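You operate a simulated robot arm through the tools that you are given. There is no shell and no other tool. Be economical: measure what you need, move in short steps, check, and stop when the job is done.

You run a simulated two-armed robot. Do the job below in one go: nothing can be reset, and whatever is moved stays where it is left.

Task
Drain the white tray and move the yellow-banded stone to the wire rack.
Fine: watch it run empty, then put the plug back in; close the lid; leave the other tray full.

Only the result counts: the job must be done as asked and must still hold three seconds after the hand-in. Knocking over, shifting, dropping, spilling or breaking anything else fails it. A push-on lid holds only when it is set on centred and level and pressed home; a screw cap is set on level and turned clockwise until tight.

Robot
Two 7-joint arms with two-finger grippers on one trunk, on a base that drives. Base frame: it is fixed to the floor where the robot stands at the start and does not move with it; the origin is under the middle of the robot, x ahead of it, y to its left, z up; the surface under the hand at the start is at about z = 0.88. Readings come in m, rad, newtons and seconds.
The left shoulder is at the start at [0.078, 0.151, 0.988], the right one opposite. With the tool pointing down near the work surface each hand reaches from about 0.1 to 0.78 m from the robot's upright axis, wherever it stands, measured 20 degrees to its own side. Places, roughly: blue tray [0.6, -0.3, 0.9]; white drain plug [0.4, -0.1, 0.9]; white tray [0.6, 0, 0.9]; white tray lid [0.6, 0, 0.9]; wire rack [0.5, 0.3, 0.9]. Payload 2.54 kg a hand.
The TCP of each hand is the grasp point between the finger pads, 0.03 m short of the fingertips. In the tool frame z runs along the fingers and y along their closing line. Largest opening 0.116 m; the body of the gripper starts 0.095 m behind the TCP.
Orientation is that of the tool frame in the base frame, as [roll, pitch, yaw] about the fixed x, y, z axes, in that order (R = Rz(yaw) Ry(pitch) Rx(roll)). With the fingers straight down and closing along the base's y, the tool's x points along the base's -x, its y along +y and its z along -z.

Tools
- The arms move only by the tool jog_arm. It takes "left_moves", "right_moves" or both (then of equal length, played together; a hand with none holds still); each is a list of rows, each an object (a shift or turn left out is 0, a gripper value left out holds the last) with "translation": the shift along the tool's x, y, z in units of 100 mm (1.0 is 100 mm), a list of three; "dr": the turn, a rotation vector about the tool's x, y, z in units of 90 degrees (1.0 is 90 degrees), a list of three; "hand": the opening, from 0 (shut) to 1 (fully open). In form: [{"translation": [x, y, z], "dr": [rx, ry, rz], "hand": hand}, ...]. A call has 1 to 12 rows; each row is the pose to reach, as a shift and turn from the pose commanded when the call began, along the tool's axes at that moment. A call with a number of a shift or a turn outside -1 to 1 is refused whole. Each row takes 0.2 s and may step no farther than 0.05 m and 0.15 rad from the row before; otherwise, or with a gripper value out of range, the whole call is refused. Where a pose cannot be reached the arm comes as near as it can. A force on the tool above 40 N (or 10 N above the force at the start of the call, whichever is more), or a blocked arm, ends the call early, and 0.2 s more pass. Each finger travels about 0.072 m/s and halts on what it meets, pressing with about 35 N; the grip force reading is that of the motor and also rises with nothing between the fingers. The clock runs only during rows and for 0.2 s after the last one: add rows that repeat a pose to give the fingers time. It gives the time, the measured TCP pose, the force on the tool (base axes), the opening and the grip force at its end, in the units of the frame above (readings bear some noise), with the torque about the TCP (base axes, N m) and any sound that the robot's microphone picked up.
- Cameras (640 x 400 px; columns grow to the right, rows downward): "scene" is now at [0.1596, -0.0025, 1.1175]; the picture's right is [-0.03, -1.00, 0.00], its down [-0.47, 0.01, -0.88] and it looks along [0.88, -0.02, -0.47] (base axes); focal length 214 px, centre (320, 200). "left" rides on the left gripper at [0.069, 0.015, -0.122] in its tool frame; the picture's right is [-0.21, 0.98, 0.00], its down [-0.83, -0.18, -0.53] and it looks along [-0.52, -0.11, 0.85] (tool axes); focal length 251 px, centre (320, 200). "right" rides on the right gripper at [0.069, -0.015, -0.122] in its tool frame; the picture's right is [0.21, 0.98, 0.00], its down [-0.83, 0.18, -0.53] and it looks along [-0.52, 0.11, 0.85] (tool axes); focal length 251 px, centre (320, 200). There is no depth. A picture from a camera that has moved, and an enlarged one, comes with that camera's place and axes in the base frame and with its lens.
- snapshot(camera): a new picture of that camera. It takes no simulated time.
- slide_trunk(by): slides the trunk up (or, below 0, down) by that many m; the arms and the scene camera ride with it, the base frame stays. It gives what a move gives, with no picture.
- base_move(legs): drives the robot by 1 to 6 legs, each [ahead, left, turn to the left] in m, m and rad, along the robot's own axes; the way and the turn of a leg run together, so that a leg with both is an arc; at most 1.5 m and 3.142 rad a leg. The arms and the cameras ride along, it lands a little off, and it stops where it bumps. It gives what a move gives.
- turn_head(pan, tilt): turns the head with the scene camera to pan (to the left, within 1.396 rad either way) and tilt (down, from -0.506 to 1.204), counted from straight ahead of the robot. It gives what a move gives.
- inspect(camera, box): a new picture of the part [left, top, right, bottom] of that camera's present view, enlarged. It takes no simulated time.
- job_done(): hands the job in; it is judged then, once.

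Work in short steps. Places have to be worked out from the pictures, the camera data and where the tool is seen: move nearer, look again, correct. Check each grasp and each placing, and mend what went wrong. You have 120 turns and 88 pictures in all, those below and enlarged ones among them. Open the grippers and draw the arms clear of the work before you hand the job in, unless the task says otherwise; then end with one line.

The tools are called after ">>>" as a command line: name --argument value ..., lists and objects as JSON in quotes. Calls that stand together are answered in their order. jog_arm: Moves the arms, as the interface text tells. Its arguments: {"type":"object","properties":{"left_moves":{"type":"array"},"right_moves":{"type":"array"}},"required":[]} The other tools are called the same way: slide_trunk (by) slides the trunk up or down; base_move (legs) drives the base; turn_head (pan, tilt) turns the head that bears the scene camera; snapshot (camera) takes a picture; inspect (camera, box) takes an enlarged picture of a part of a camera's view; job_done () hands the job in.

At the start:

```text
time: 0.0
left_position: [0.4001, 0.0714, 1.0006]
left_tcp_rot: [3.141, 0.0, -3.142]
left_ft_force: [0.2, -0.6, 0.0]
left_wrist_torque: [0.0, -0.01, 0.0]
left_grip_width: 0.116
left_grasp_force: 0.1
right_position: [0.4108, -0.3319, 1.0006]
right_tcp_rot: [-3.141, 0.0, 3.141]
right_ft_force: [-1.0, -0.3, -0.1]
right_wrist_torque: [0.0, 0.0, 0.01]
right_grip_width: 0.1162
right_grasp_force: 0.2
trunk travel left (down, up): [-0.225, 0.064]
robot x, y, heading: [0.0029, -0.0006, 0.004]
head pan, tilt: [-0.026, 0.494]
```

scene: 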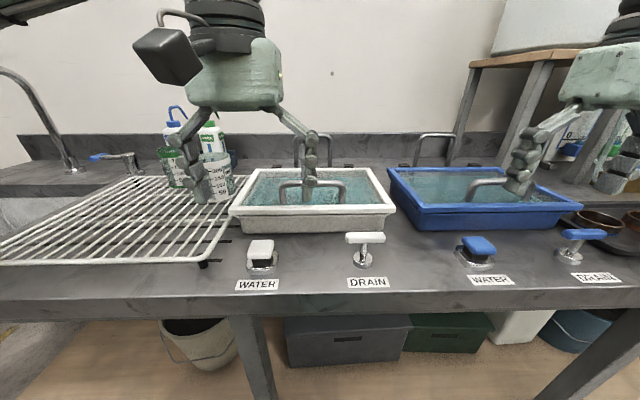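
right: 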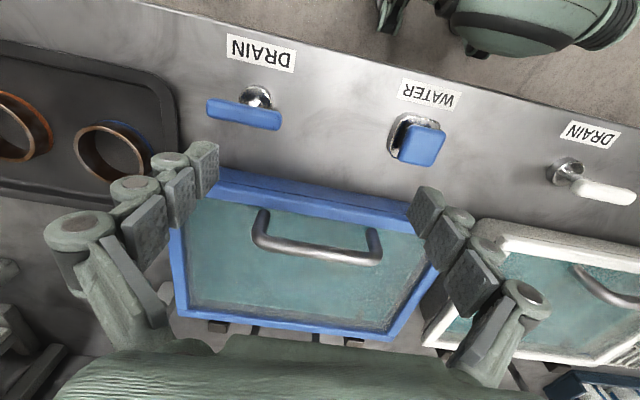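
left: 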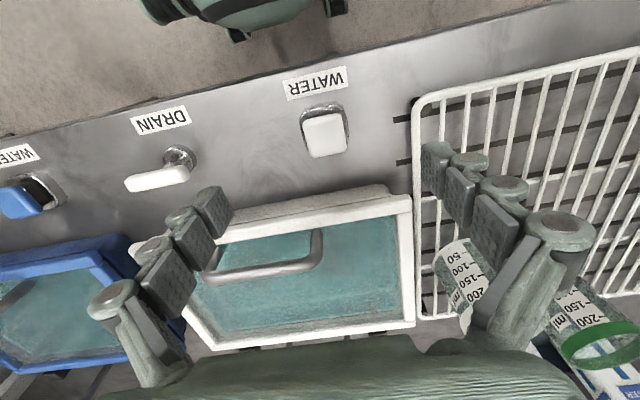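

I'll look closer at the white tray, its drain plug and the rack.

>>> inspect --camera "scene" --box '[220, 150, 420, 300]'

>>> inspect --camera "left" --box '[100, 70, 440, 360]'

```text
2.67 times, centred on (320, 225) of scene
camera zoom: at [0.1596, -0.0025, 1.1175], right [-0.03, -1.0, 0.0], down [-0.47, 0.01, -0.88], along [0.88, -0.02, -0.47], focal length 572 px, centre (320, 133)
```

zoom: 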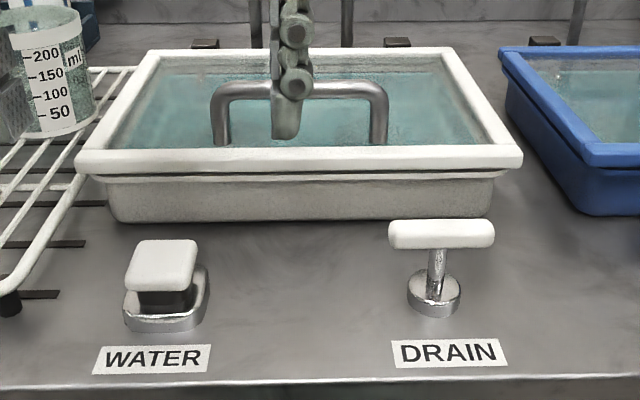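

```text
1.38 times, centred on (270, 215) of left
camera zoom: at [0.3321, 0.0882, 1.123], right [0.21, 0.98, 0.0], down [0.83, -0.18, 0.53], along [0.52, -0.11, -0.85], focal length 347 px, centre (389, 179)
```

zoom: 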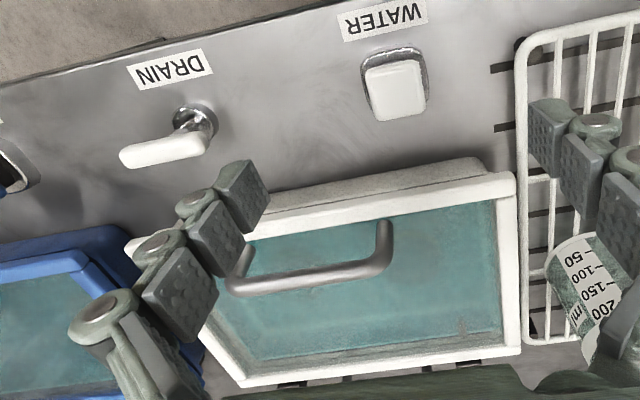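

The left hand blocks the view of the tray; I raise it straight up and look again.

>>> jog_arm --left_moves '[{"translation": [0, 0, -0.4]}, {"translation": [0, 0, -0.8]}, {"translation": [0.3, 0, -1.0]}, {"translation": [0.7, 0, -1.0]}]'

>>> snapshot --camera "scene"

>>> snapshot --camera "left"

```text
time: 1.0
left_position: [0.3302, 0.0723, 1.1021]
left_tcp_rot: [-3.141, 0.0, -3.141]
left_ft_force: [-0.7, 0.4, 0.3]
left_wrist_torque: [0.0, 0.02, 0.0]
left_grip_width: 0.1161
left_grasp_force: 0.0
right_position: [0.4115, -0.3322, 1.0001]
right_tcp_rot: [3.141, 0.001, 3.14]
right_ft_force: [0.2, -0.1, 0.1]
right_wrist_torque: [0.0, 0.01, -0.02]
right_grip_width: 0.116
right_grasp_force: 0.0
trunk travel left (down, up): [-0.225, 0.064]
robot x, y, heading: [-0.0032, 0.0008, -0.001]
head pan, tilt: [-0.026, 0.494]
```

```text
82 pictures are left
camera scene: at [0.1593, -0.0025, 1.1176], right [-0.03, -1.0, 0.0], down [-0.47, 0.01, -0.88], along [0.88, -0.02, -0.47], focal length 214 px, centre (320, 200)
```

scene: 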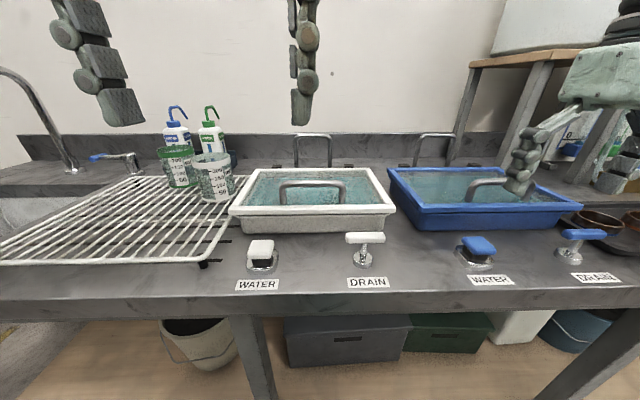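

```text
81 pictures are left
camera left: at [0.261, 0.0877, 1.2245], right [0.21, 0.98, 0.0], down [0.83, -0.18, 0.53], along [0.52, -0.11, -0.85], focal length 251 px, centre (320, 200)
```

left: 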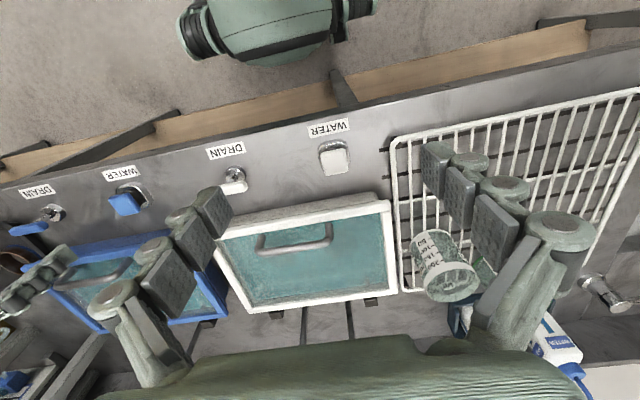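

Inspecting the back of the tray (possible hinges and an arch) and the water contents.

>>> inspect --camera "scene" --box '[220, 120, 420, 245]'

>>> inspect --camera "left" --box '[200, 160, 420, 350]'

>>> inspect --camera "scene" --box '[380, 120, 600, 260]'

```text
3.20 times, centred on (320, 182) of scene
camera zoom: at [0.1593, -0.0025, 1.1176], right [-0.03, -1.0, 0.0], down [-0.47, 0.01, -0.88], along [0.88, -0.02, -0.47], focal length 686 px, centre (320, 256)
```

zoom: 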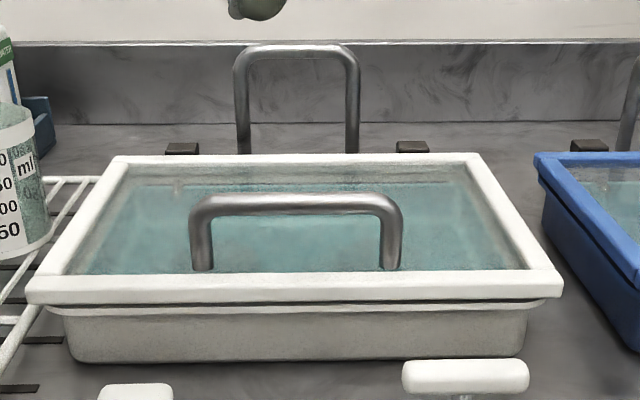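

```text
2.11 times, centred on (310, 255) of left
camera zoom: at [0.261, 0.0877, 1.2245], right [0.21, 0.98, 0.0], down [0.83, -0.18, 0.53], along [0.52, -0.11, -0.85], focal length 529 px, centre (341, 84)
```

zoom: 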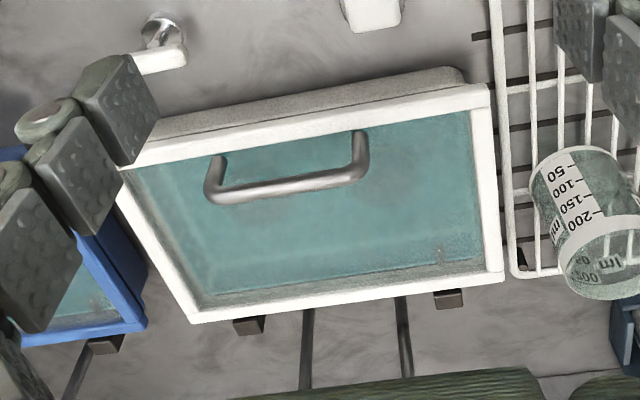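

```text
2.86 times, centred on (490, 190) of scene
camera zoom: at [0.1593, -0.0025, 1.1176], right [-0.03, -1.0, 0.0], down [-0.47, 0.01, -0.88], along [0.88, -0.02, -0.47], focal length 613 px, centre (-166, 229)
```

zoom: 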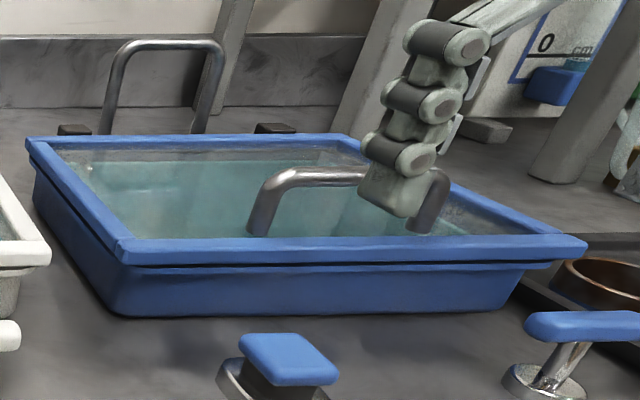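

The lid is hinged at the back with an arch to lean on; the plug's bar is at about (0.40,-0.073,0.927). I raise and turn the right hand 90° so the fingers close along x, and move the left hand aside.

>>> jog_arm --left_moves '[{"translation": [0, 0.3, 0]}, {"translation": [0, 0.6, 0]}, {"translation": [0, 0.9, 0]}, {"translation": [0, 1, 0]}, {"translation": [0, 1, 0]}, {"translation": [0, 1, 0]}, {"translation": [0, 1, 0]}, {"translation": [0, 1, 0]}, {"translation": [0, 1, 0]}, {"translation": [0, 1, 0]}, {"translation": [0, 1, 0]}, {"translation": [0, 1, 0]}]' --right_moves '[{"translation": [0, 0, -0.3], "dr": [0, 0, 0], "hand": 0.8}, {"translation": [0, 0, -0.5], "dr": [0, 0, -0.0909], "hand": 0.6}, {"translation": [0, 0.1, -0.5], "dr": [0, 0, -0.1818]}, {"translation": [0, 0.3, -0.5], "dr": [0, 0, -0.2727]}, {"translation": [0, 0.5, -0.5], "dr": [0, 0, -0.3636]}, {"translation": [0, 0.7, -0.5], "dr": [0, 0, -0.4545]}, {"translation": [0, 0.9, -0.5], "dr": [0, 0, -0.5454]}, {"translation": [0, 1, -0.5], "dr": [0, 0, -0.6363]}, {"translation": [0, 1, -0.5], "dr": [0, 0, -0.7272]}, {"translation": [0, 1, -0.5], "dr": [0, 0, -0.8181]}, {"translation": [0, 1, -0.5], "dr": [0, 0, -0.909]}, {"translation": [0, 1, -0.5], "dr": [0, 0, -1.0]}]'

>>> snapshot --camera "right"

```text
time: 3.6
left_position: [0.3298, 0.172, 1.1]
left_tcp_rot: [3.141, 0.001, -3.141]
left_ft_force: [-1.0, -0.4, -0.1]
left_wrist_torque: [-0.02, 0.0, 0.0]
left_grip_width: 0.1162
left_grasp_force: 0.1
right_position: [0.4113, -0.2319, 1.0496]
right_tcp_rot: [-3.14, -0.001, -1.568]
right_ft_force: [-0.2, 0.9, 0.1]
right_wrist_torque: [0.04, 0.01, 0.01]
right_grip_width: 0.0695
right_grasp_force: 0.0
trunk travel left (down, up): [-0.225, 0.064]
robot x, y, heading: [0.0001, -0.0002, 0.002]
head pan, tilt: [-0.026, 0.494]
```

```text
77 pictures are left
camera right: at [0.4266, -0.3014, 1.1732], right [-0.98, -0.22, 0.0], down [-0.18, 0.83, 0.53], along [-0.12, 0.52, -0.85], focal length 251 px, centre (320, 200)
```

right: 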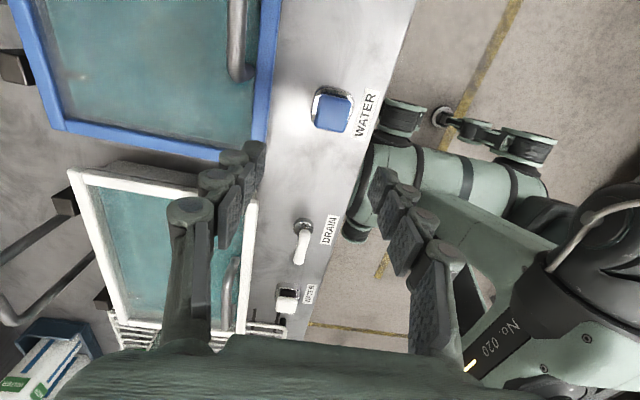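

The plug bar reads (0.401,-0.076). I move the right hand over it at height and look.

>>> jog_arm --right_moves '[{"translation": [-0.45, 0.1, 0]}, {"translation": [-0.9, 0.1, 0]}, {"translation": [-1.0, 0.1, 0]}]'

>>> snapshot --camera "right"

```text
time: 4.4
left_position: [0.33, 0.1713, 1.0986]
left_tcp_rot: [-3.14, 0.0, -3.14]
left_ft_force: [-0.3, 0.4, -0.3]
left_wrist_torque: [0.0, 0.02, -0.01]
left_grip_width: 0.1161
left_grasp_force: 0.0
right_position: [0.3987, -0.1303, 1.0496]
right_tcp_rot: [-3.14, -0.001, -1.57]
right_ft_force: [0.6, -0.2, 0.3]
right_wrist_torque: [0.01, 0.03, -0.03]
right_grip_width: 0.0695
right_grasp_force: 0.0
trunk travel left (down, up): [-0.225, 0.064]
robot x, y, heading: [0.0024, -0.0005, -0.002]
head pan, tilt: [-0.026, 0.494]
```

```text
76 pictures are left
camera right: at [0.4138, -0.1998, 1.1726], right [-0.98, -0.21, 0.0], down [-0.18, 0.83, 0.53], along [-0.11, 0.52, -0.85], focal length 251 px, centre (320, 200)
```

right: 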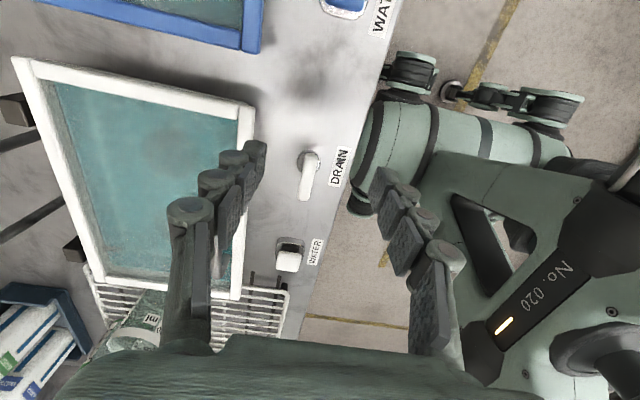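

The bar is confirmed at (0.401,-0.075). I centre over it and descend partway.

>>> jog_arm --right_moves '[{"translation": [-0.3, -0.02, 0]}, {"translation": [-0.56, -0.02, 0]}, {"translation": [-0.56, -0.02, 0.4]}, {"translation": [-0.56, -0.02, 0.7]}]'

>>> snapshot --camera "right"

>>> inspect --camera "scene" --box '[280, 160, 440, 300]'

```text
time: 5.4
left_position: [0.3293, 0.1722, 1.0996]
left_tcp_rot: [3.141, -0.001, -3.141]
left_ft_force: [-0.6, 0.6, 0.3]
left_wrist_torque: [0.03, -0.01, 0.04]
left_grip_width: 0.116
left_grasp_force: 0.0
right_position: [0.4035, -0.0764, 0.9823]
right_tcp_rot: [-3.14, -0.001, -1.574]
right_ft_force: [-0.4, 0.1, 0.8]
right_wrist_torque: [0.01, 0.01, -0.01]
right_grip_width: 0.0695
right_grasp_force: 0.1
right hand out of reach, approached as far as the arm can: row 2
trunk travel left (down, up): [-0.225, 0.064]
robot x, y, heading: [0.0019, -0.0009, 0.001]
head pan, tilt: [-0.026, 0.494]
```

```text
75 pictures are left
camera right: at [0.4188, -0.1444, 1.1054], right [-0.98, -0.21, 0.0], down [-0.18, 0.83, 0.53], along [-0.11, 0.52, -0.85], focal length 251 px, centre (320, 200)
```

right: 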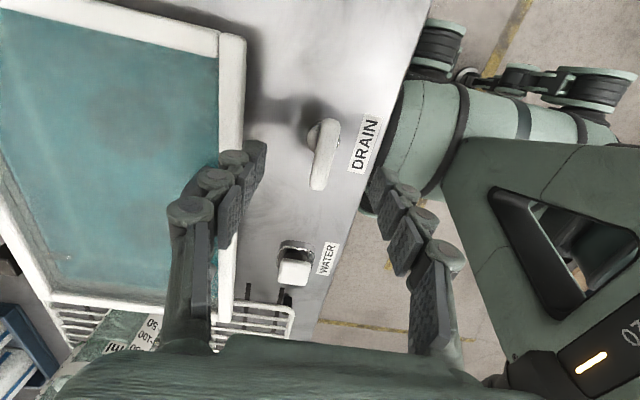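

```text
2.86 times, centred on (360, 230) of scene
camera zoom: at [0.1594, -0.0026, 1.1176], right [-0.03, -1.0, 0.0], down [-0.47, 0.01, -0.88], along [0.88, -0.02, -0.47], focal length 613 px, centre (206, 114)
```

zoom: 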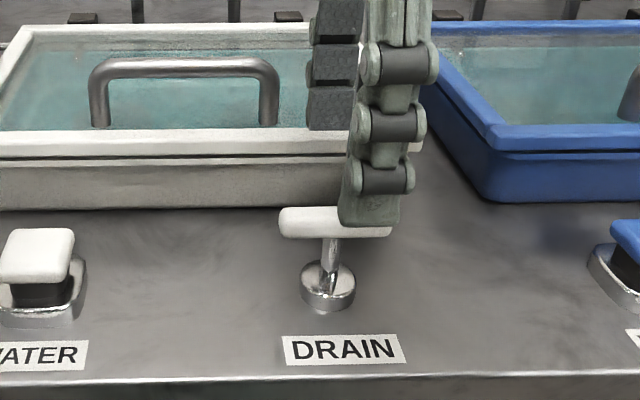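

The bar is between the fingers. I descend to the bar's height and close.

>>> jog_arm --right_moves '[{"translation": [-0.0, 0.03, 0.3]}, {"translation": [0.0, 0.03, 0.53]}, {"translation": [0.0, 0.03, 0.53], "hand": 0.3}, {"translation": [0.0, 0.03, 0.53], "hand": 0}, {"translation": [0.0, 0.03, 0.53]}, {"translation": [0.0, 0.03, 0.53]}]'

>>> inspect --camera "scene" --box '[280, 160, 440, 300]'

```text
time: 6.8
left_position: [0.3296, 0.1723, 1.0998]
left_tcp_rot: [3.141, 0.001, 3.141]
left_ft_force: [-0.5, 0.2, 0.4]
left_wrist_torque: [-0.01, 0.0, 0.02]
left_grip_width: 0.116
left_grasp_force: 0.1
right_position: [0.4011, -0.0746, 0.9289]
right_tcp_rot: [-3.14, -0.001, -1.573]
right_ft_force: [2.6, -0.2, -0.5]
right_wrist_torque: [0.06, -0.01, 0.02]
right_grip_width: 0.0124
right_grasp_force: 39.2
trunk travel left (down, up): [-0.225, 0.064]
robot x, y, heading: [-0.0009, 0.0012, -0.0]
head pan, tilt: [-0.026, 0.494]
```

```text
2.86 times, centred on (360, 230) of scene
camera zoom: at [0.1599, -0.0025, 1.1174], right [-0.03, -1.0, 0.0], down [-0.47, 0.01, -0.88], along [0.88, -0.02, -0.47], focal length 613 px, centre (206, 114)
```

zoom: 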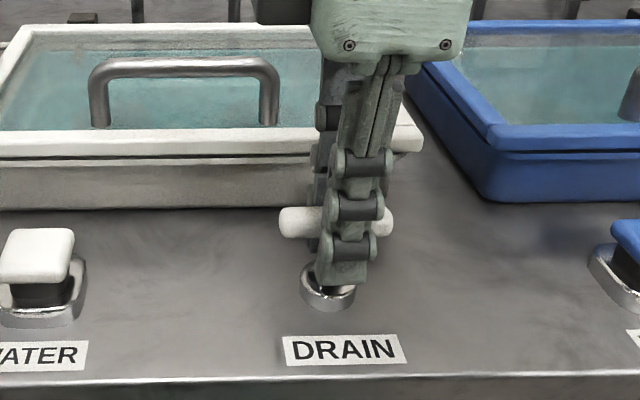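

The plug bar is gripped (12 mm). I lift gently and watch the force.

>>> jog_arm --right_moves '[{"translation": [0, 0, -0.1]}, {"translation": [0, 0, -0.2]}, {"translation": [0, 0, -0.35]}, {"translation": [0, 0, -0.5]}]'

>>> snapshot --camera "scene"

```text
time: 7.8
left_position: [0.3306, 0.1708, 1.0994]
left_tcp_rot: [3.141, -0.003, 3.14]
left_ft_force: [0.1, 0.1, -0.7]
left_wrist_torque: [0.0, -0.03, 0.0]
left_grip_width: 0.1159
left_grasp_force: 0.0
right_position: [0.4019, -0.0775, 0.9744]
right_tcp_rot: [3.139, -0.005, -1.571]
right_ft_force: [-3.2, 0.5, -24.5]
right_wrist_torque: [0.06, -0.01, 0.03]
right_grip_width: 0.0135
right_grasp_force: 40.5
trunk travel left (down, up): [-0.225, 0.064]
robot x, y, heading: [-0.0027, 0.0001, -0.001]
head pan, tilt: [-0.026, 0.494]
```

```text
72 pictures are left
camera scene: at [0.1605, -0.0028, 1.1171], right [-0.03, -1.0, 0.0], down [-0.47, 0.01, -0.88], along [0.88, -0.02, -0.47], focal length 214 px, centre (320, 200)
```

scene: 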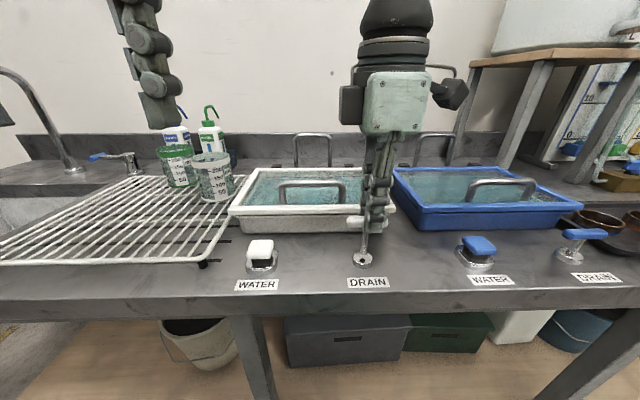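

A 24 N drag while risen 45 mm: I look at the stem.

>>> inspect --camera "scene" --box '[310, 190, 430, 290]'

```text
4.00 times, centred on (370, 240) of scene
camera zoom: at [0.1605, -0.0028, 1.1171], right [-0.03, -1.0, 0.0], down [-0.47, 0.01, -0.88], along [0.88, -0.02, -0.47], focal length 858 px, centre (120, 40)
```

zoom: 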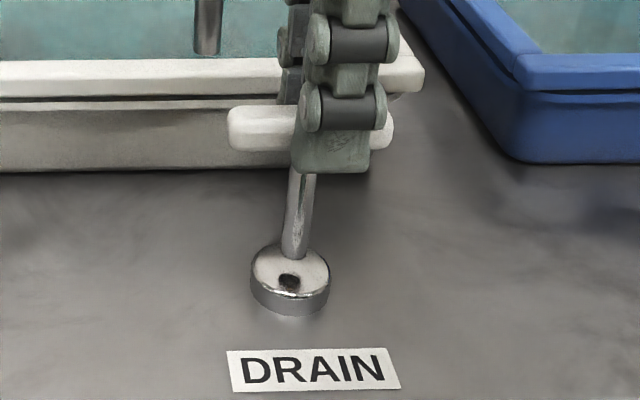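

The stem end seems to be clear of the hole (hole visible). I raise a little more and hold for a bit, listening.

>>> jog_arm --right_moves '[{"translation": [0, 0, -0.1]}, {"translation": [0, 0, -0.2]}, {"translation": [0, 0, -0.2]}, {"translation": [0, 0, -0.2]}, {"translation": [0, 0, -0.2]}]'

>>> inspect --camera "scene" --box '[220, 130, 420, 290]'

```text
time: 9.0
left_position: [0.3294, 0.1726, 1.0997]
left_tcp_rot: [-3.142, 0.0, -3.141]
left_ft_force: [0.1, 0.1, 0.1]
left_wrist_torque: [0.02, 0.02, -0.02]
left_grip_width: 0.1162
left_grasp_force: 0.0
right_position: [0.4011, -0.0761, 0.998]
right_tcp_rot: [-3.139, -0.001, -1.571]
right_ft_force: [-0.1, 0.6, 0.0]
right_wrist_torque: [-0.01, 0.0, -0.02]
right_grip_width: 0.0
right_grasp_force: 28.4
trunk travel left (down, up): [-0.225, 0.064]
robot x, y, heading: [0.0005, -0.0054, -0.002]
head pan, tilt: [-0.026, 0.494]
```

```text
2.50 times, centred on (320, 210) of scene
camera zoom: at [0.1596, -0.0025, 1.1175], right [-0.03, -1.0, 0.0], down [-0.47, 0.01, -0.88], along [0.88, -0.02, -0.47], focal length 536 px, centre (320, 175)
```

zoom: 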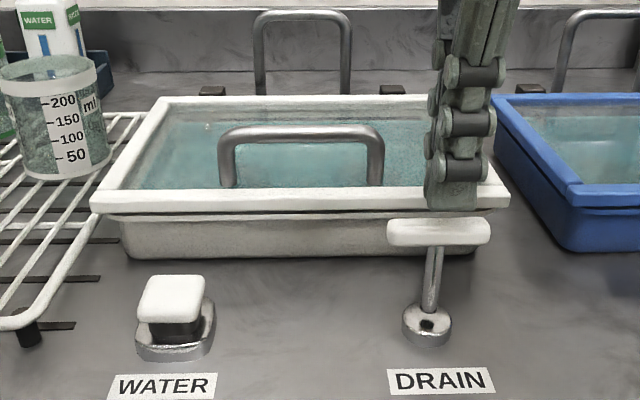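

The plug slid out of the grip and stays raised on its stem (valve open stop). I open the hand slightly, raise it, and let time run to see whether the water drops.

>>> jog_arm --right_moves '[{"translation": [0, 0, -0.3]}, {"translation": [0, 0, -0.6]}, {"translation": [0, 0, -0.6], "hand": 0.5}, {"translation": [0, 0, -0.6]}, {"translation": [0, 0, -0.6]}, {"translation": [0, 0, -0.6]}, {"translation": [0, 0, -0.6]}, {"translation": [0, 0, -0.6]}, {"translation": [0, 0, -0.6]}, {"translation": [0, 0, -0.6]}, {"translation": [0, 0, -0.6]}, {"translation": [0, 0, -0.6]}]'

>>> inspect --camera "scene" --box '[220, 130, 420, 290]'

>>> snapshot --camera "right"

```text
time: 11.6
left_position: [0.3294, 0.1729, 1.1002]
left_tcp_rot: [-3.141, -0.001, -3.141]
left_ft_force: [0.2, -0.4, 0.4]
left_wrist_torque: [-0.02, -0.01, -0.04]
left_grip_width: 0.1161
left_grasp_force: 0.0
right_position: [0.4024, -0.0811, 1.0565]
right_tcp_rot: [-3.14, 0.004, -1.574]
right_ft_force: [-0.5, 0.1, 0.2]
right_wrist_torque: [-0.02, 0.0, 0.02]
right_grip_width: 0.0581
right_grasp_force: 0.0
right hand out of reach, approached as far as the arm can: row 2, 3, 4, 5, 6, 7, 8, 9, 10, 11, 12
trunk travel left (down, up): [-0.225, 0.064]
robot x, y, heading: [-0.0007, -0.0001, 0.002]
head pan, tilt: [-0.026, 0.494]
```

```text
2.50 times, centred on (320, 210) of scene
camera zoom: at [0.1596, -0.0025, 1.1175], right [-0.03, -1.0, 0.0], down [-0.47, 0.01, -0.88], along [0.88, -0.02, -0.47], focal length 536 px, centre (320, 175)
```

zoom: 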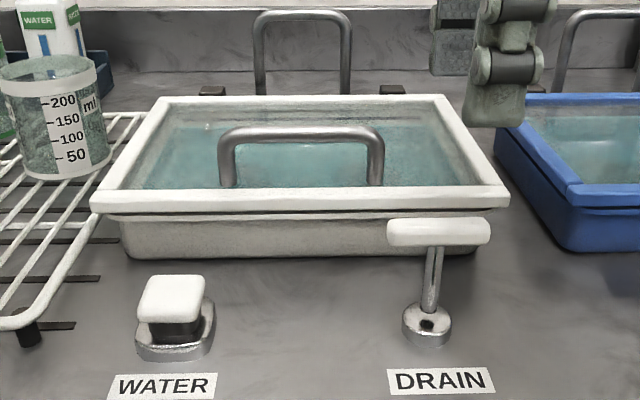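

```text
68 pictures are left
camera right: at [0.4181, -0.1498, 1.1799], right [-0.98, -0.21, 0.0], down [-0.18, 0.82, 0.54], along [-0.11, 0.52, -0.84], focal length 251 px, centre (320, 200)
```

right: 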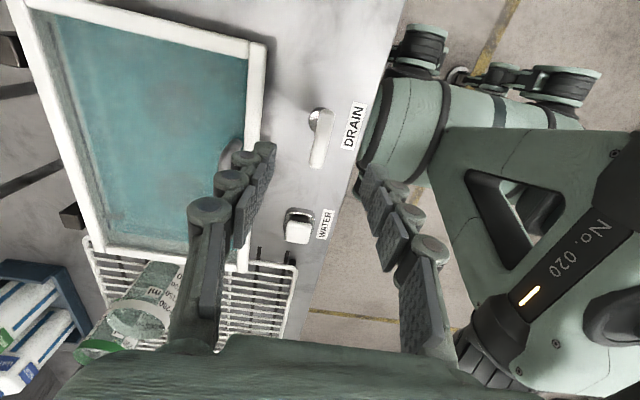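

The water is receding, so the drain is open. I move the right hand off to the right and turn the left hand so its fingers close along x for the lid handle.

>>> jog_arm --left_moves '[{"dr": [0, 0, 0.0909]}, {"dr": [0, 0, 0.1818]}, {"dr": [0, 0, 0.2727]}, {"dr": [0, 0, 0.3636]}, {"dr": [0, 0, 0.4545]}, {"dr": [0, 0, 0.5454]}, {"dr": [0, 0, 0.6363], "hand": 0.6}, {"dr": [0, 0, 0.7272]}, {"dr": [0, 0, 0.8181]}, {"dr": [0, 0, 0.909]}, {"dr": [0, 0, 1.0]}, {"translation": [0, 0.4, 0], "dr": [0, 0, 1.0]}]' --right_moves '[{"translation": [0.3, 0, 0]}, {"translation": [0.6, 0, 0]}, {"translation": [1.0, 0, 0]}, {"translation": [1.0, 0, 0]}, {"translation": [1.0, 0, 0]}, {"translation": [1.0, 0, 0]}, {"translation": [1.0, 0, 0]}, {"translation": [1.0, 0, 0]}, {"translation": [1.0, 0, 0]}, {"translation": [1.0, 0, 0]}, {"translation": [1.0, 0, 0]}, {"translation": [1.0, 0, 0]}]'

>>> snapshot --camera "left"

```text
time: 14.2
left_position: [0.2756, 0.1391, 1.0608]
left_tcp_rot: [-3.141, 0.0, 1.572]
left_ft_force: [1.0, 0.0, 0.2]
left_wrist_torque: [0.02, 0.01, 0.01]
left_grip_width: 0.0697
left_grasp_force: 0.1
left hand out of reach, approached as far as the arm can: row 9, 10, 11, 12
right_position: [0.4037, -0.1784, 1.058]
right_tcp_rot: [-3.14, -0.002, -1.571]
right_ft_force: [0.1, -0.2, 0.1]
right_wrist_torque: [-0.01, 0.04, -0.03]
right_grip_width: 0.0578
right_grasp_force: 0.1
trunk travel left (down, up): [-0.225, 0.064]
robot x, y, heading: [-0.0001, -0.0017, 0.002]
head pan, tilt: [-0.026, 0.494]
```

```text
67 pictures are left
camera left: at [0.2906, 0.2088, 1.1845], right [0.98, -0.21, 0.0], down [-0.18, -0.83, 0.53], along [-0.12, -0.52, -0.85], focal length 251 px, centre (320, 200)
```

left: 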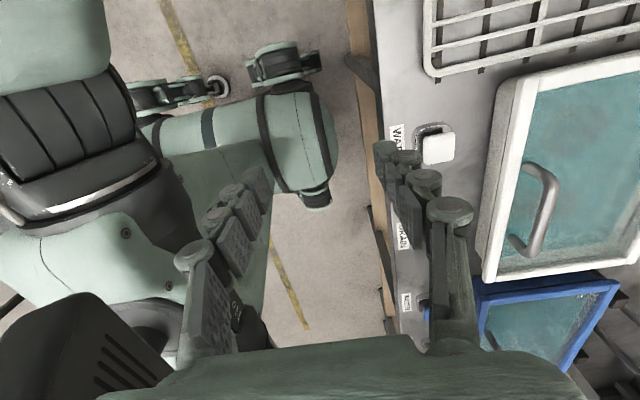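

The turned wrist is too near the body there; I move it forward (+x) and see where it settles.

>>> jog_arm --left_moves '[{"translation": [-0.1, 0.3, 0]}, {"translation": [-0.2, 0.6, 0]}, {"translation": [-0.3, 0.9, 0]}, {"translation": [-0.4, 1.0, 0]}]'

```text
time: 15.2
left_position: [0.334, 0.079, 1.0404]
left_tcp_rot: [-3.14, 0.002, 1.573]
left_ft_force: [0.2, 0.4, -0.6]
left_wrist_torque: [0.0, 0.02, -0.03]
left_grip_width: 0.0696
left_grasp_force: 0.0
left hand out of reach, approached as far as the arm can: row 1, 2, 3, 4
right_position: [0.4047, -0.1782, 1.0574]
right_tcp_rot: [-3.141, -0.002, -1.57]
right_ft_force: [-0.2, 0.0, -0.1]
right_wrist_torque: [-0.01, -0.03, 0.02]
right_grip_width: 0.058
right_grasp_force: 0.0
trunk travel left (down, up): [-0.225, 0.064]
robot x, y, heading: [0.0019, -0.0004, -0.007]
head pan, tilt: [-0.026, 0.494]
```

I continue forward toward the handle, at safe height.

>>> jog_arm --left_moves '[{"translation": [-0.1, 0.3, -0.1]}, {"translation": [-0.2, 0.6, -0.2]}, {"translation": [-0.3, 0.9, -0.2]}, {"translation": [-0.5, 1.0, -0.2]}]'

>>> snapshot --camera "left"

>>> snapshot --camera "scene"

```text
time: 16.2
left_position: [0.3662, 0.0114, 1.0371]
left_tcp_rot: [3.139, 0.002, 1.577]
left_ft_force: [0.1, -0.3, -0.1]
left_wrist_torque: [-0.01, -0.01, 0.0]
left_grip_width: 0.0696
left_grasp_force: 0.1
left hand out of reach, approached as far as the arm can: row 1, 2, 3, 4
right_position: [0.4047, -0.1778, 1.0587]
right_tcp_rot: [-3.139, -0.002, -1.57]
right_ft_force: [0.1, 0.0, 1.4]
right_wrist_torque: [-0.01, 0.0, 0.02]
right_grip_width: 0.0582
right_grasp_force: 0.0
trunk travel left (down, up): [-0.225, 0.064]
robot x, y, heading: [0.005, -0.0017, -0.003]
head pan, tilt: [-0.026, 0.494]
```

```text
66 pictures are left
camera left: at [0.3815, 0.0827, 1.1597], right [0.98, -0.21, 0.0], down [-0.18, -0.83, 0.54], along [-0.11, -0.52, -0.84], focal length 251 px, centre (320, 200)
```

left: 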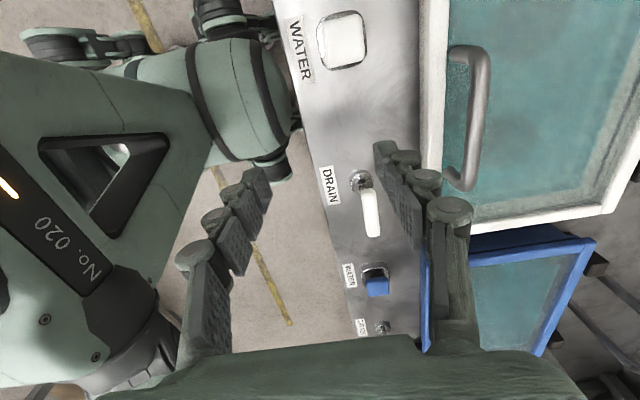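

```text
65 pictures are left
camera scene: at [0.1597, -0.0026, 1.1175], right [-0.03, -1.0, 0.0], down [-0.47, 0.01, -0.88], along [0.88, -0.02, -0.47], focal length 214 px, centre (320, 200)
```

scene: 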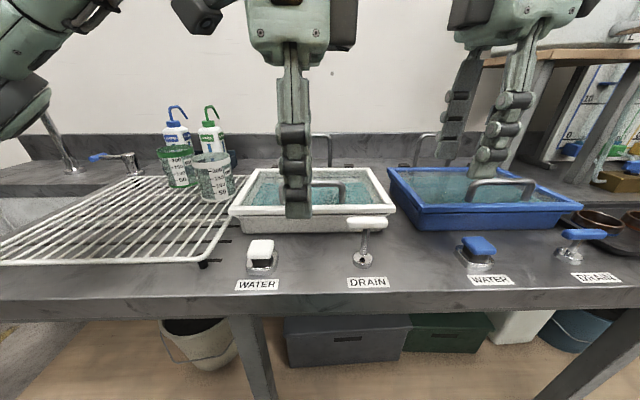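

The turned hand can't cross the midline well, so I shift the base 0.12 m to the right (both hands are clear above everything).

>>> base_move --legs '[[0, -0.12, 0]]'

>>> snapshot --camera "scene"

```text
time: 18.0
left_position: [0.3666, -0.1091, 1.0375]
left_tcp_rot: [3.14, 0.001, 1.578]
left_ft_force: [0.7, 0.2, -0.8]
left_wrist_torque: [0.0, -0.05, 0.02]
left_grip_width: 0.0694
left_grasp_force: 0.0
right_position: [0.4048, -0.3002, 1.0578]
right_tcp_rot: [-3.139, 0.001, -1.569]
right_ft_force: [0.3, -0.1, 0.0]
right_wrist_torque: [0.0, 0.02, 0.0]
right_grip_width: 0.0582
right_grasp_force: 0.0
trunk travel left (down, up): [-0.225, 0.064]
robot x, y, heading: [0.0017, -0.1235, 0.007]
head pan, tilt: [-0.026, 0.494]
```

```text
64 pictures are left
camera scene: at [0.1598, -0.1257, 1.1175], right [-0.02, -1.0, 0.0], down [-0.47, 0.01, -0.88], along [0.88, -0.02, -0.47], focal length 214 px, centre (320, 200)
```

scene: 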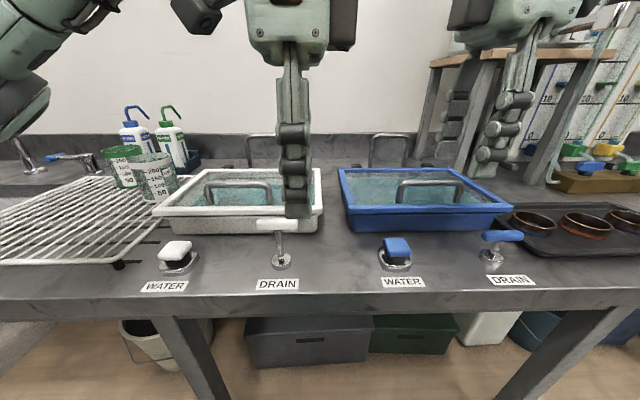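

Now I move the left hand to above the lid handle at about (0.487, 0.0).

>>> jog_arm --left_moves '[{"translation": [0.3, 0.0, -0.2]}, {"translation": [0.6, 0.3, -0.3]}, {"translation": [0.9, 0.6, -0.3]}, {"translation": [1.0, 0.9, -0.3]}, {"translation": [1.0, 1.0, -0.3]}]'

>>> snapshot --camera "left"

```text
time: 19.2
left_position: [0.3494, -0.063, 1.034]
left_tcp_rot: [3.14, 0.003, 1.58]
left_ft_force: [0.0, 0.0, -0.6]
left_wrist_torque: [0.02, 0.03, 0.04]
left_grip_width: 0.0697
left_grasp_force: 0.0
left hand out of reach, approached as far as the arm can: row 1, 2, 3, 4, 5
right_position: [0.4057, -0.3009, 1.058]
right_tcp_rot: [-3.139, 0.001, -1.569]
right_ft_force: [-0.2, -0.1, 0.9]
right_wrist_torque: [0.0, -0.01, -0.01]
right_grip_width: 0.058
right_grasp_force: 0.0
trunk travel left (down, up): [-0.225, 0.064]
robot x, y, heading: [0.0025, -0.1226, 0.005]
head pan, tilt: [-0.026, 0.494]
```

```text
63 pictures are left
camera left: at [0.3635, 0.0073, 1.1569], right [0.98, -0.21, 0.0], down [-0.17, -0.83, 0.54], along [-0.11, -0.52, -0.84], focal length 251 px, centre (320, 200)
```

left: 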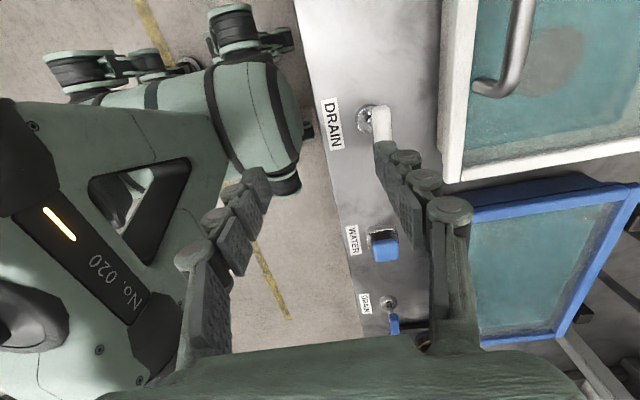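

The wrist is in a bad configuration; I unturn the hand while moving forward, then will re-turn over the handle.

>>> jog_arm --left_moves '[{"dr": [0, 0, -0.0909]}, {"dr": [0, 0, -0.1818]}, {"dr": [0, 0, -0.2727], "translation": [0, 0, -0.1]}, {"dr": [0, 0, -0.3636], "translation": [0, 0, -0.2]}, {"dr": [0, 0, -0.4545], "translation": [0, 0, -0.4]}, {"dr": [0, 0, -0.5454], "translation": [0.1, 0.1, -0.6]}, {"dr": [0, 0, -0.6363], "translation": [0.2, 0.2, -0.6]}, {"dr": [0, 0, -0.7272], "translation": [0.4, 0.4, -0.6]}, {"dr": [0, 0, -0.8181], "translation": [0.6, 0.6, -0.6]}, {"dr": [0, 0, -0.909], "translation": [0.8, 0.8, -0.6]}, {"dr": [0, 0, -1.0], "translation": [0.9, 0.9, -0.6]}, {"dr": [0, 0, -1.0], "translation": [0.9, 1.0, -0.6]}]'

```text
time: 21.8
left_position: [0.4507, 0.034, 1.092]
left_tcp_rot: [-3.139, 0.002, -3.133]
left_ft_force: [0.7, -0.5, 0.1]
left_wrist_torque: [-0.02, -0.02, -0.03]
left_grip_width: 0.0698
left_grasp_force: 0.1
right_position: [0.4045, -0.3012, 1.0577]
right_tcp_rot: [-3.139, 0.0, -1.567]
right_ft_force: [-0.2, -0.7, -0.5]
right_wrist_torque: [0.05, 0.0, 0.02]
right_grip_width: 0.0581
right_grasp_force: 0.1
trunk travel left (down, up): [-0.225, 0.064]
robot x, y, heading: [0.0007, -0.1246, 0.007]
head pan, tilt: [-0.026, 0.494]
```

Good. Now I move over the handle and re-turn the hand there.

>>> jog_arm --left_moves '[{"dr": [0, 0, 0.0909], "translation": [-0.2, -0.2, 0]}, {"dr": [0, 0, 0.1818], "translation": [-0.36, -0.3, 0]}, {"dr": [0, 0, 0.2727], "translation": [-0.36, -0.3, 0]}, {"dr": [0, 0, 0.3636], "translation": [-0.36, -0.3, 0]}, {"dr": [0, 0, 0.4545], "translation": [-0.36, -0.3, 0]}, {"dr": [0, 0, 0.5454], "translation": [-0.36, -0.3, 0]}, {"dr": [0, 0, 0.6363], "translation": [-0.36, -0.3, 0]}, {"dr": [0, 0, 0.7272], "translation": [-0.36, -0.3, 0]}, {"dr": [0, 0, 0.8181], "translation": [-0.36, -0.3, 0]}, {"dr": [0, 0, 0.909], "translation": [-0.36, -0.3, 0]}, {"dr": [0, 0, 1.0], "translation": [-0.36, -0.3, 0]}]'

>>> snapshot --camera "left"

>>> snapshot --camera "scene"

```text
time: 24.2
left_position: [0.3542, -0.0665, 1.0339]
left_tcp_rot: [3.137, 0.006, 1.586]
left_ft_force: [-0.8, 0.3, 0.5]
left_wrist_torque: [0.0, -0.02, -0.02]
left_grip_width: 0.0693
left_grasp_force: 0.0
left hand out of reach, approached as far as the arm can: row 7, 8, 9, 10, 11
right_position: [0.4055, -0.3016, 1.0583]
right_tcp_rot: [-3.138, 0.0, -1.569]
right_ft_force: [-0.3, 0.1, -0.3]
right_wrist_torque: [-0.03, 0.02, 0.01]
right_grip_width: 0.0581
right_grasp_force: 0.0
trunk travel left (down, up): [-0.225, 0.064]
robot x, y, heading: [-0.0024, -0.1239, 0.002]
head pan, tilt: [-0.026, 0.494]
```

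```text
62 pictures are left
camera left: at [0.3679, 0.0036, 1.155], right [0.98, -0.2, 0.0], down [-0.17, -0.83, 0.54], along [-0.1, -0.53, -0.84], focal length 251 px, centre (320, 200)
```

left: 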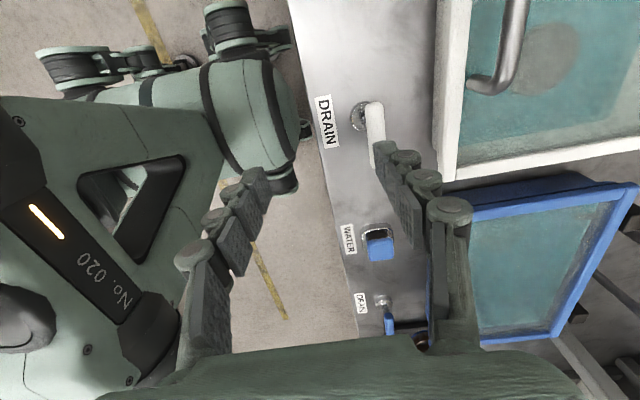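

```text
61 pictures are left
camera scene: at [0.1597, -0.1256, 1.1175], right [-0.02, -1.0, 0.0], down [-0.47, 0.01, -0.88], along [0.88, -0.02, -0.47], focal length 214 px, centre (320, 200)
```

scene: 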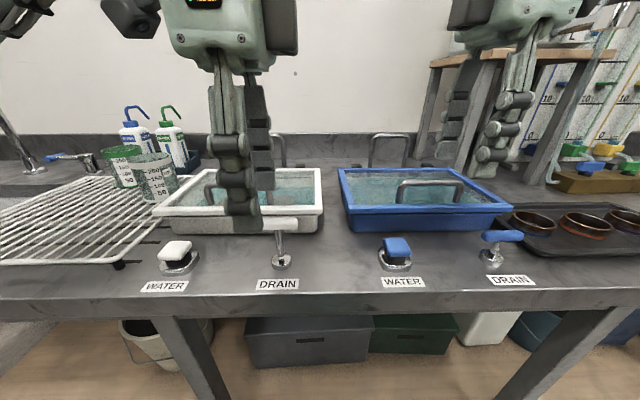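

Turning this way fails near the centre. I unturn again and then try the opposite turn.

>>> jog_arm --left_moves '[{"dr": [0, 0, -0.0909]}, {"dr": [0, 0, -0.1818]}, {"dr": [0, 0, -0.2727], "translation": [0, 0, -0.1]}, {"dr": [0, 0, -0.3636], "translation": [0, 0, -0.2]}, {"dr": [0, 0, -0.4545], "translation": [0, 0, -0.4]}, {"dr": [0, 0, -0.5454], "translation": [0.1, 0.1, -0.6]}, {"dr": [0, 0, -0.6363], "translation": [0.2, 0.2, -0.6]}, {"dr": [0, 0, -0.7272], "translation": [0.4, 0.4, -0.6]}, {"dr": [0, 0, -0.8181], "translation": [0.6, 0.6, -0.6]}, {"dr": [0, 0, -0.909], "translation": [0.7, 0.8, -0.6]}, {"dr": [0, 0, -1.0], "translation": [0.7, 1.0, -0.6]}, {"dr": [0, 0, -1.0], "translation": [0.7, 1.0, -0.6]}]'

>>> jog_arm --left_moves '[{"dr": [0, 0, -0.0909], "translation": [-0.2, 0, 0]}, {"dr": [0, 0, -0.1818], "translation": [-0.33, 0, 0]}, {"dr": [0, 0, -0.2727], "translation": [-0.33, 0, 0]}, {"dr": [0, 0, -0.3636], "translation": [-0.33, 0, 0]}, {"dr": [0, 0, -0.4545], "translation": [-0.33, 0, 0]}, {"dr": [0, 0, -0.5454], "translation": [-0.33, 0, 0]}, {"dr": [0, 0, -0.6363], "translation": [-0.33, 0, 0]}, {"dr": [0, 0, -0.7272], "translation": [-0.33, 0, 0]}, {"dr": [0, 0, -0.8181], "translation": [-0.33, 0, 0]}, {"dr": [0, 0, -0.909], "translation": [-0.33, 0, 0]}, {"dr": [0, 0, -1.0], "translation": [-0.33, 0, 0]}]'

>>> snapshot --camera "left"

```text
time: 26.8
left_position: [0.4567, -0.0009, 1.0908]
left_tcp_rot: [-3.141, 0.001, -3.132]
left_ft_force: [-0.7, -0.4, -0.1]
left_wrist_torque: [-0.03, -0.03, -0.01]
left_grip_width: 0.0698
left_grasp_force: 0.0
right_position: [0.4053, -0.3016, 1.0574]
right_tcp_rot: [-3.139, 0.0, -1.569]
right_ft_force: [0.9, 0.0, 0.1]
right_wrist_torque: [0.02, 0.0, -0.01]
right_grip_width: 0.058
right_grasp_force: 0.1
trunk travel left (down, up): [-0.225, 0.064]
robot x, y, heading: [0.0003, -0.1259, 0.006]
head pan, tilt: [-0.026, 0.494]
```

```text
time: 29.2
left_position: [0.4882, -0.0004, 1.0919]
left_tcp_rot: [-3.14, -0.003, -1.562]
left_ft_force: [-0.2, 0.8, -0.8]
left_wrist_torque: [0.03, 0.01, -0.04]
left_grip_width: 0.0696
left_grasp_force: 0.0
right_position: [0.4053, -0.3007, 1.0566]
right_tcp_rot: [-3.141, 0.0, -1.57]
right_ft_force: [0.0, 0.8, 0.0]
right_wrist_torque: [-0.02, 0.01, 0.0]
right_grip_width: 0.0582
right_grasp_force: 0.1
trunk travel left (down, up): [-0.225, 0.064]
robot x, y, heading: [-0.0004, -0.124, 0.003]
head pan, tilt: [-0.026, 0.494]
```

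```text
60 pictures are left
camera left: at [0.4747, -0.0699, 1.215], right [-0.98, 0.2, 0.0], down [0.17, 0.83, 0.53], along [0.11, 0.52, -0.85], focal length 251 px, centre (320, 200)
```

left: 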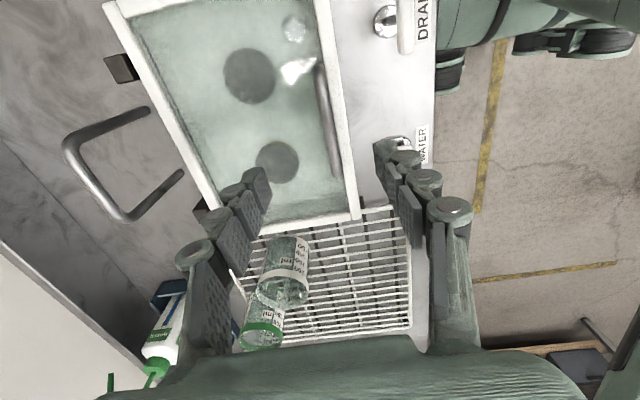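

This turn works. The water is low now and stones are visible; I inspect them.

>>> inspect --camera "left" --box '[120, 0, 380, 240]'

```text
1.67 times, centred on (250, 120) of left
camera zoom: at [0.4747, -0.0699, 1.215], right [-0.98, 0.2, 0.0], down [0.17, 0.83, 0.53], along [0.11, 0.52, -0.85], focal length 419 px, centre (437, 333)
```

zoom: 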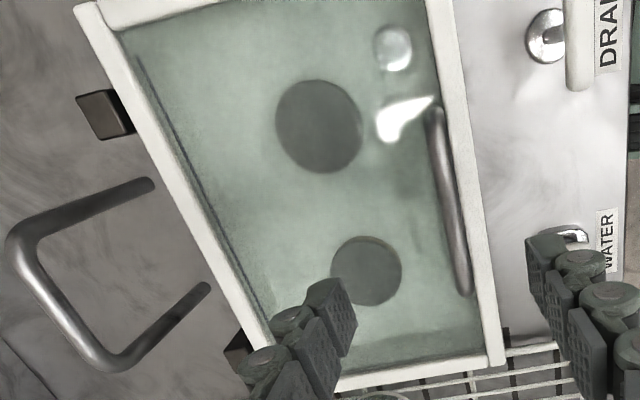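

Handle bar centre reads (0.481,-0.003,~0.973). I descend toward it and check.

>>> jog_arm --left_moves '[{"translation": [0, 0.07, 0.3]}, {"translation": [0, 0.07, 0.6]}, {"translation": [0, 0.07, 0.8]}]'

>>> snapshot --camera "left"

>>> inspect --camera "scene" --box '[140, 120, 340, 250]'

```text
time: 30.0
left_position: [0.481, -0.0014, 1.0106]
left_tcp_rot: [-3.139, -0.003, -1.564]
left_ft_force: [0.2, -0.4, 0.5]
left_wrist_torque: [0.03, -0.01, 0.0]
left_grip_width: 0.0696
left_grasp_force: 0.0
right_position: [0.4046, -0.3002, 1.0566]
right_tcp_rot: [-3.141, -0.001, -1.569]
right_ft_force: [0.3, -0.3, 0.9]
right_wrist_torque: [0.0, 0.0, 0.03]
right_grip_width: 0.0579
right_grasp_force: 0.0
trunk travel left (down, up): [-0.225, 0.064]
robot x, y, heading: [0.0015, -0.1244, 0.006]
head pan, tilt: [-0.026, 0.494]
```

```text
58 pictures are left
camera left: at [0.4671, -0.0705, 1.1337], right [-0.98, 0.21, 0.0], down [0.17, 0.83, 0.53], along [0.11, 0.52, -0.85], focal length 251 px, centre (320, 200)
```

left: 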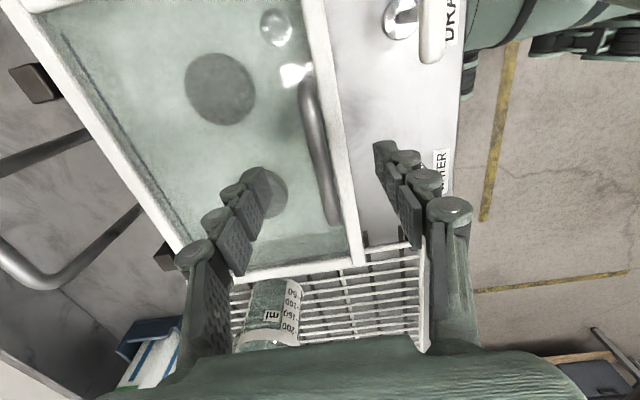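

```text
3.08 times, centred on (240, 185) of scene
camera zoom: at [0.1599, -0.1254, 1.1175], right [-0.02, -1.0, 0.0], down [-0.47, 0.01, -0.88], along [0.88, -0.02, -0.47], focal length 660 px, centre (566, 246)
```

zoom: 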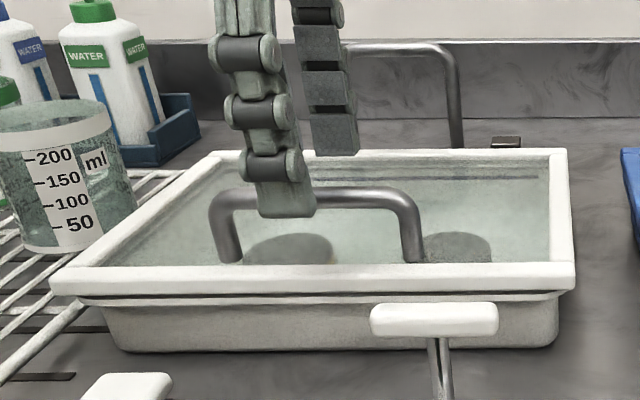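

Aligned. I descend to about z=0.985 and close on the bar.

>>> jog_arm --left_moves '[{"translation": [0, 0, 0.15]}, {"translation": [0, 0, 0.26]}, {"translation": [0, 0, 0.26], "hand": 0.3}, {"translation": [0, 0, 0.26], "hand": 0.0}, {"translation": [0, 0, 0.26]}, {"translation": [0, 0, 0.26]}]'

>>> inspect --camera "scene" --box '[140, 120, 340, 250]'

```text
time: 31.4
left_position: [0.4816, -0.0016, 0.9861]
left_tcp_rot: [3.142, 0.001, -1.565]
left_ft_force: [-15.2, 0.2, -0.6]
left_wrist_torque: [0.16, 0.25, -0.23]
left_grip_width: 0.0105
left_grasp_force: 37.5
right_position: [0.4038, -0.3009, 1.0575]
right_tcp_rot: [-3.137, 0.0, -1.569]
right_ft_force: [-0.3, 0.3, -0.1]
right_wrist_torque: [-0.01, -0.04, -0.01]
right_grip_width: 0.058
right_grasp_force: 0.2
trunk travel left (down, up): [-0.225, 0.064]
robot x, y, heading: [-0.0021, -0.1239, 0.004]
head pan, tilt: [-0.026, 0.494]
```

```text
3.08 times, centred on (240, 185) of scene
camera zoom: at [0.1583, -0.1254, 1.1178], right [-0.02, -1.0, 0.0], down [-0.47, 0.01, -0.88], along [0.88, -0.02, -0.47], focal length 660 px, centre (566, 246)
```

zoom: 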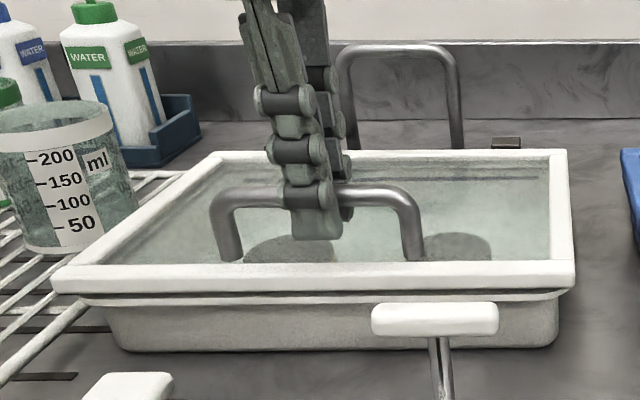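

Gripped; a 15 N x-load shows the bar is a little to -x. I ease that and begin raising the lid along its hinge arc (hinge ≈ x 0.66, z 0.93).

>>> jog_arm --left_moves '[{"translation": [0, 0.03, 0]}, {"translation": [0, -0.01, -0.155]}, {"translation": [0, -0.07, -0.31]}, {"translation": [0, -0.14, -0.45]}, {"translation": [0, -0.22, -0.596]}]'

>>> inspect --camera "scene" --box '[120, 80, 340, 250]'

```text
time: 32.6
left_position: [0.5036, -0.0009, 1.0444]
left_tcp_rot: [-3.141, -0.001, -1.563]
left_ft_force: [-0.5, -1.2, -1.9]
left_wrist_torque: [-0.18, 0.05, -0.33]
left_grip_width: 0.0108
left_grasp_force: 38.1
right_position: [0.4045, -0.3003, 1.0582]
right_tcp_rot: [-3.138, 0.0, -1.569]
right_ft_force: [0.0, 0.3, -0.5]
right_wrist_torque: [-0.01, 0.04, 0.0]
right_grip_width: 0.058
right_grasp_force: 0.1
trunk travel left (down, up): [-0.225, 0.064]
robot x, y, heading: [0.0043, -0.1245, 0.003]
head pan, tilt: [-0.026, 0.494]
```

```text
2.35 times, centred on (230, 165) of scene
camera zoom: at [0.1598, -0.1255, 1.1175], right [-0.02, -1.0, 0.0], down [-0.47, 0.01, -0.88], along [0.88, -0.02, -0.47], focal length 505 px, centre (532, 282)
```

zoom: 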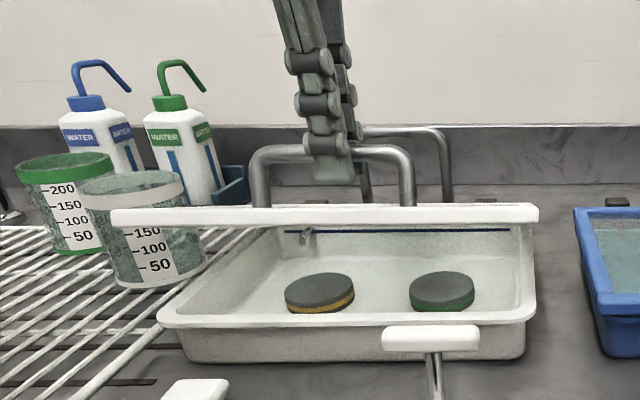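

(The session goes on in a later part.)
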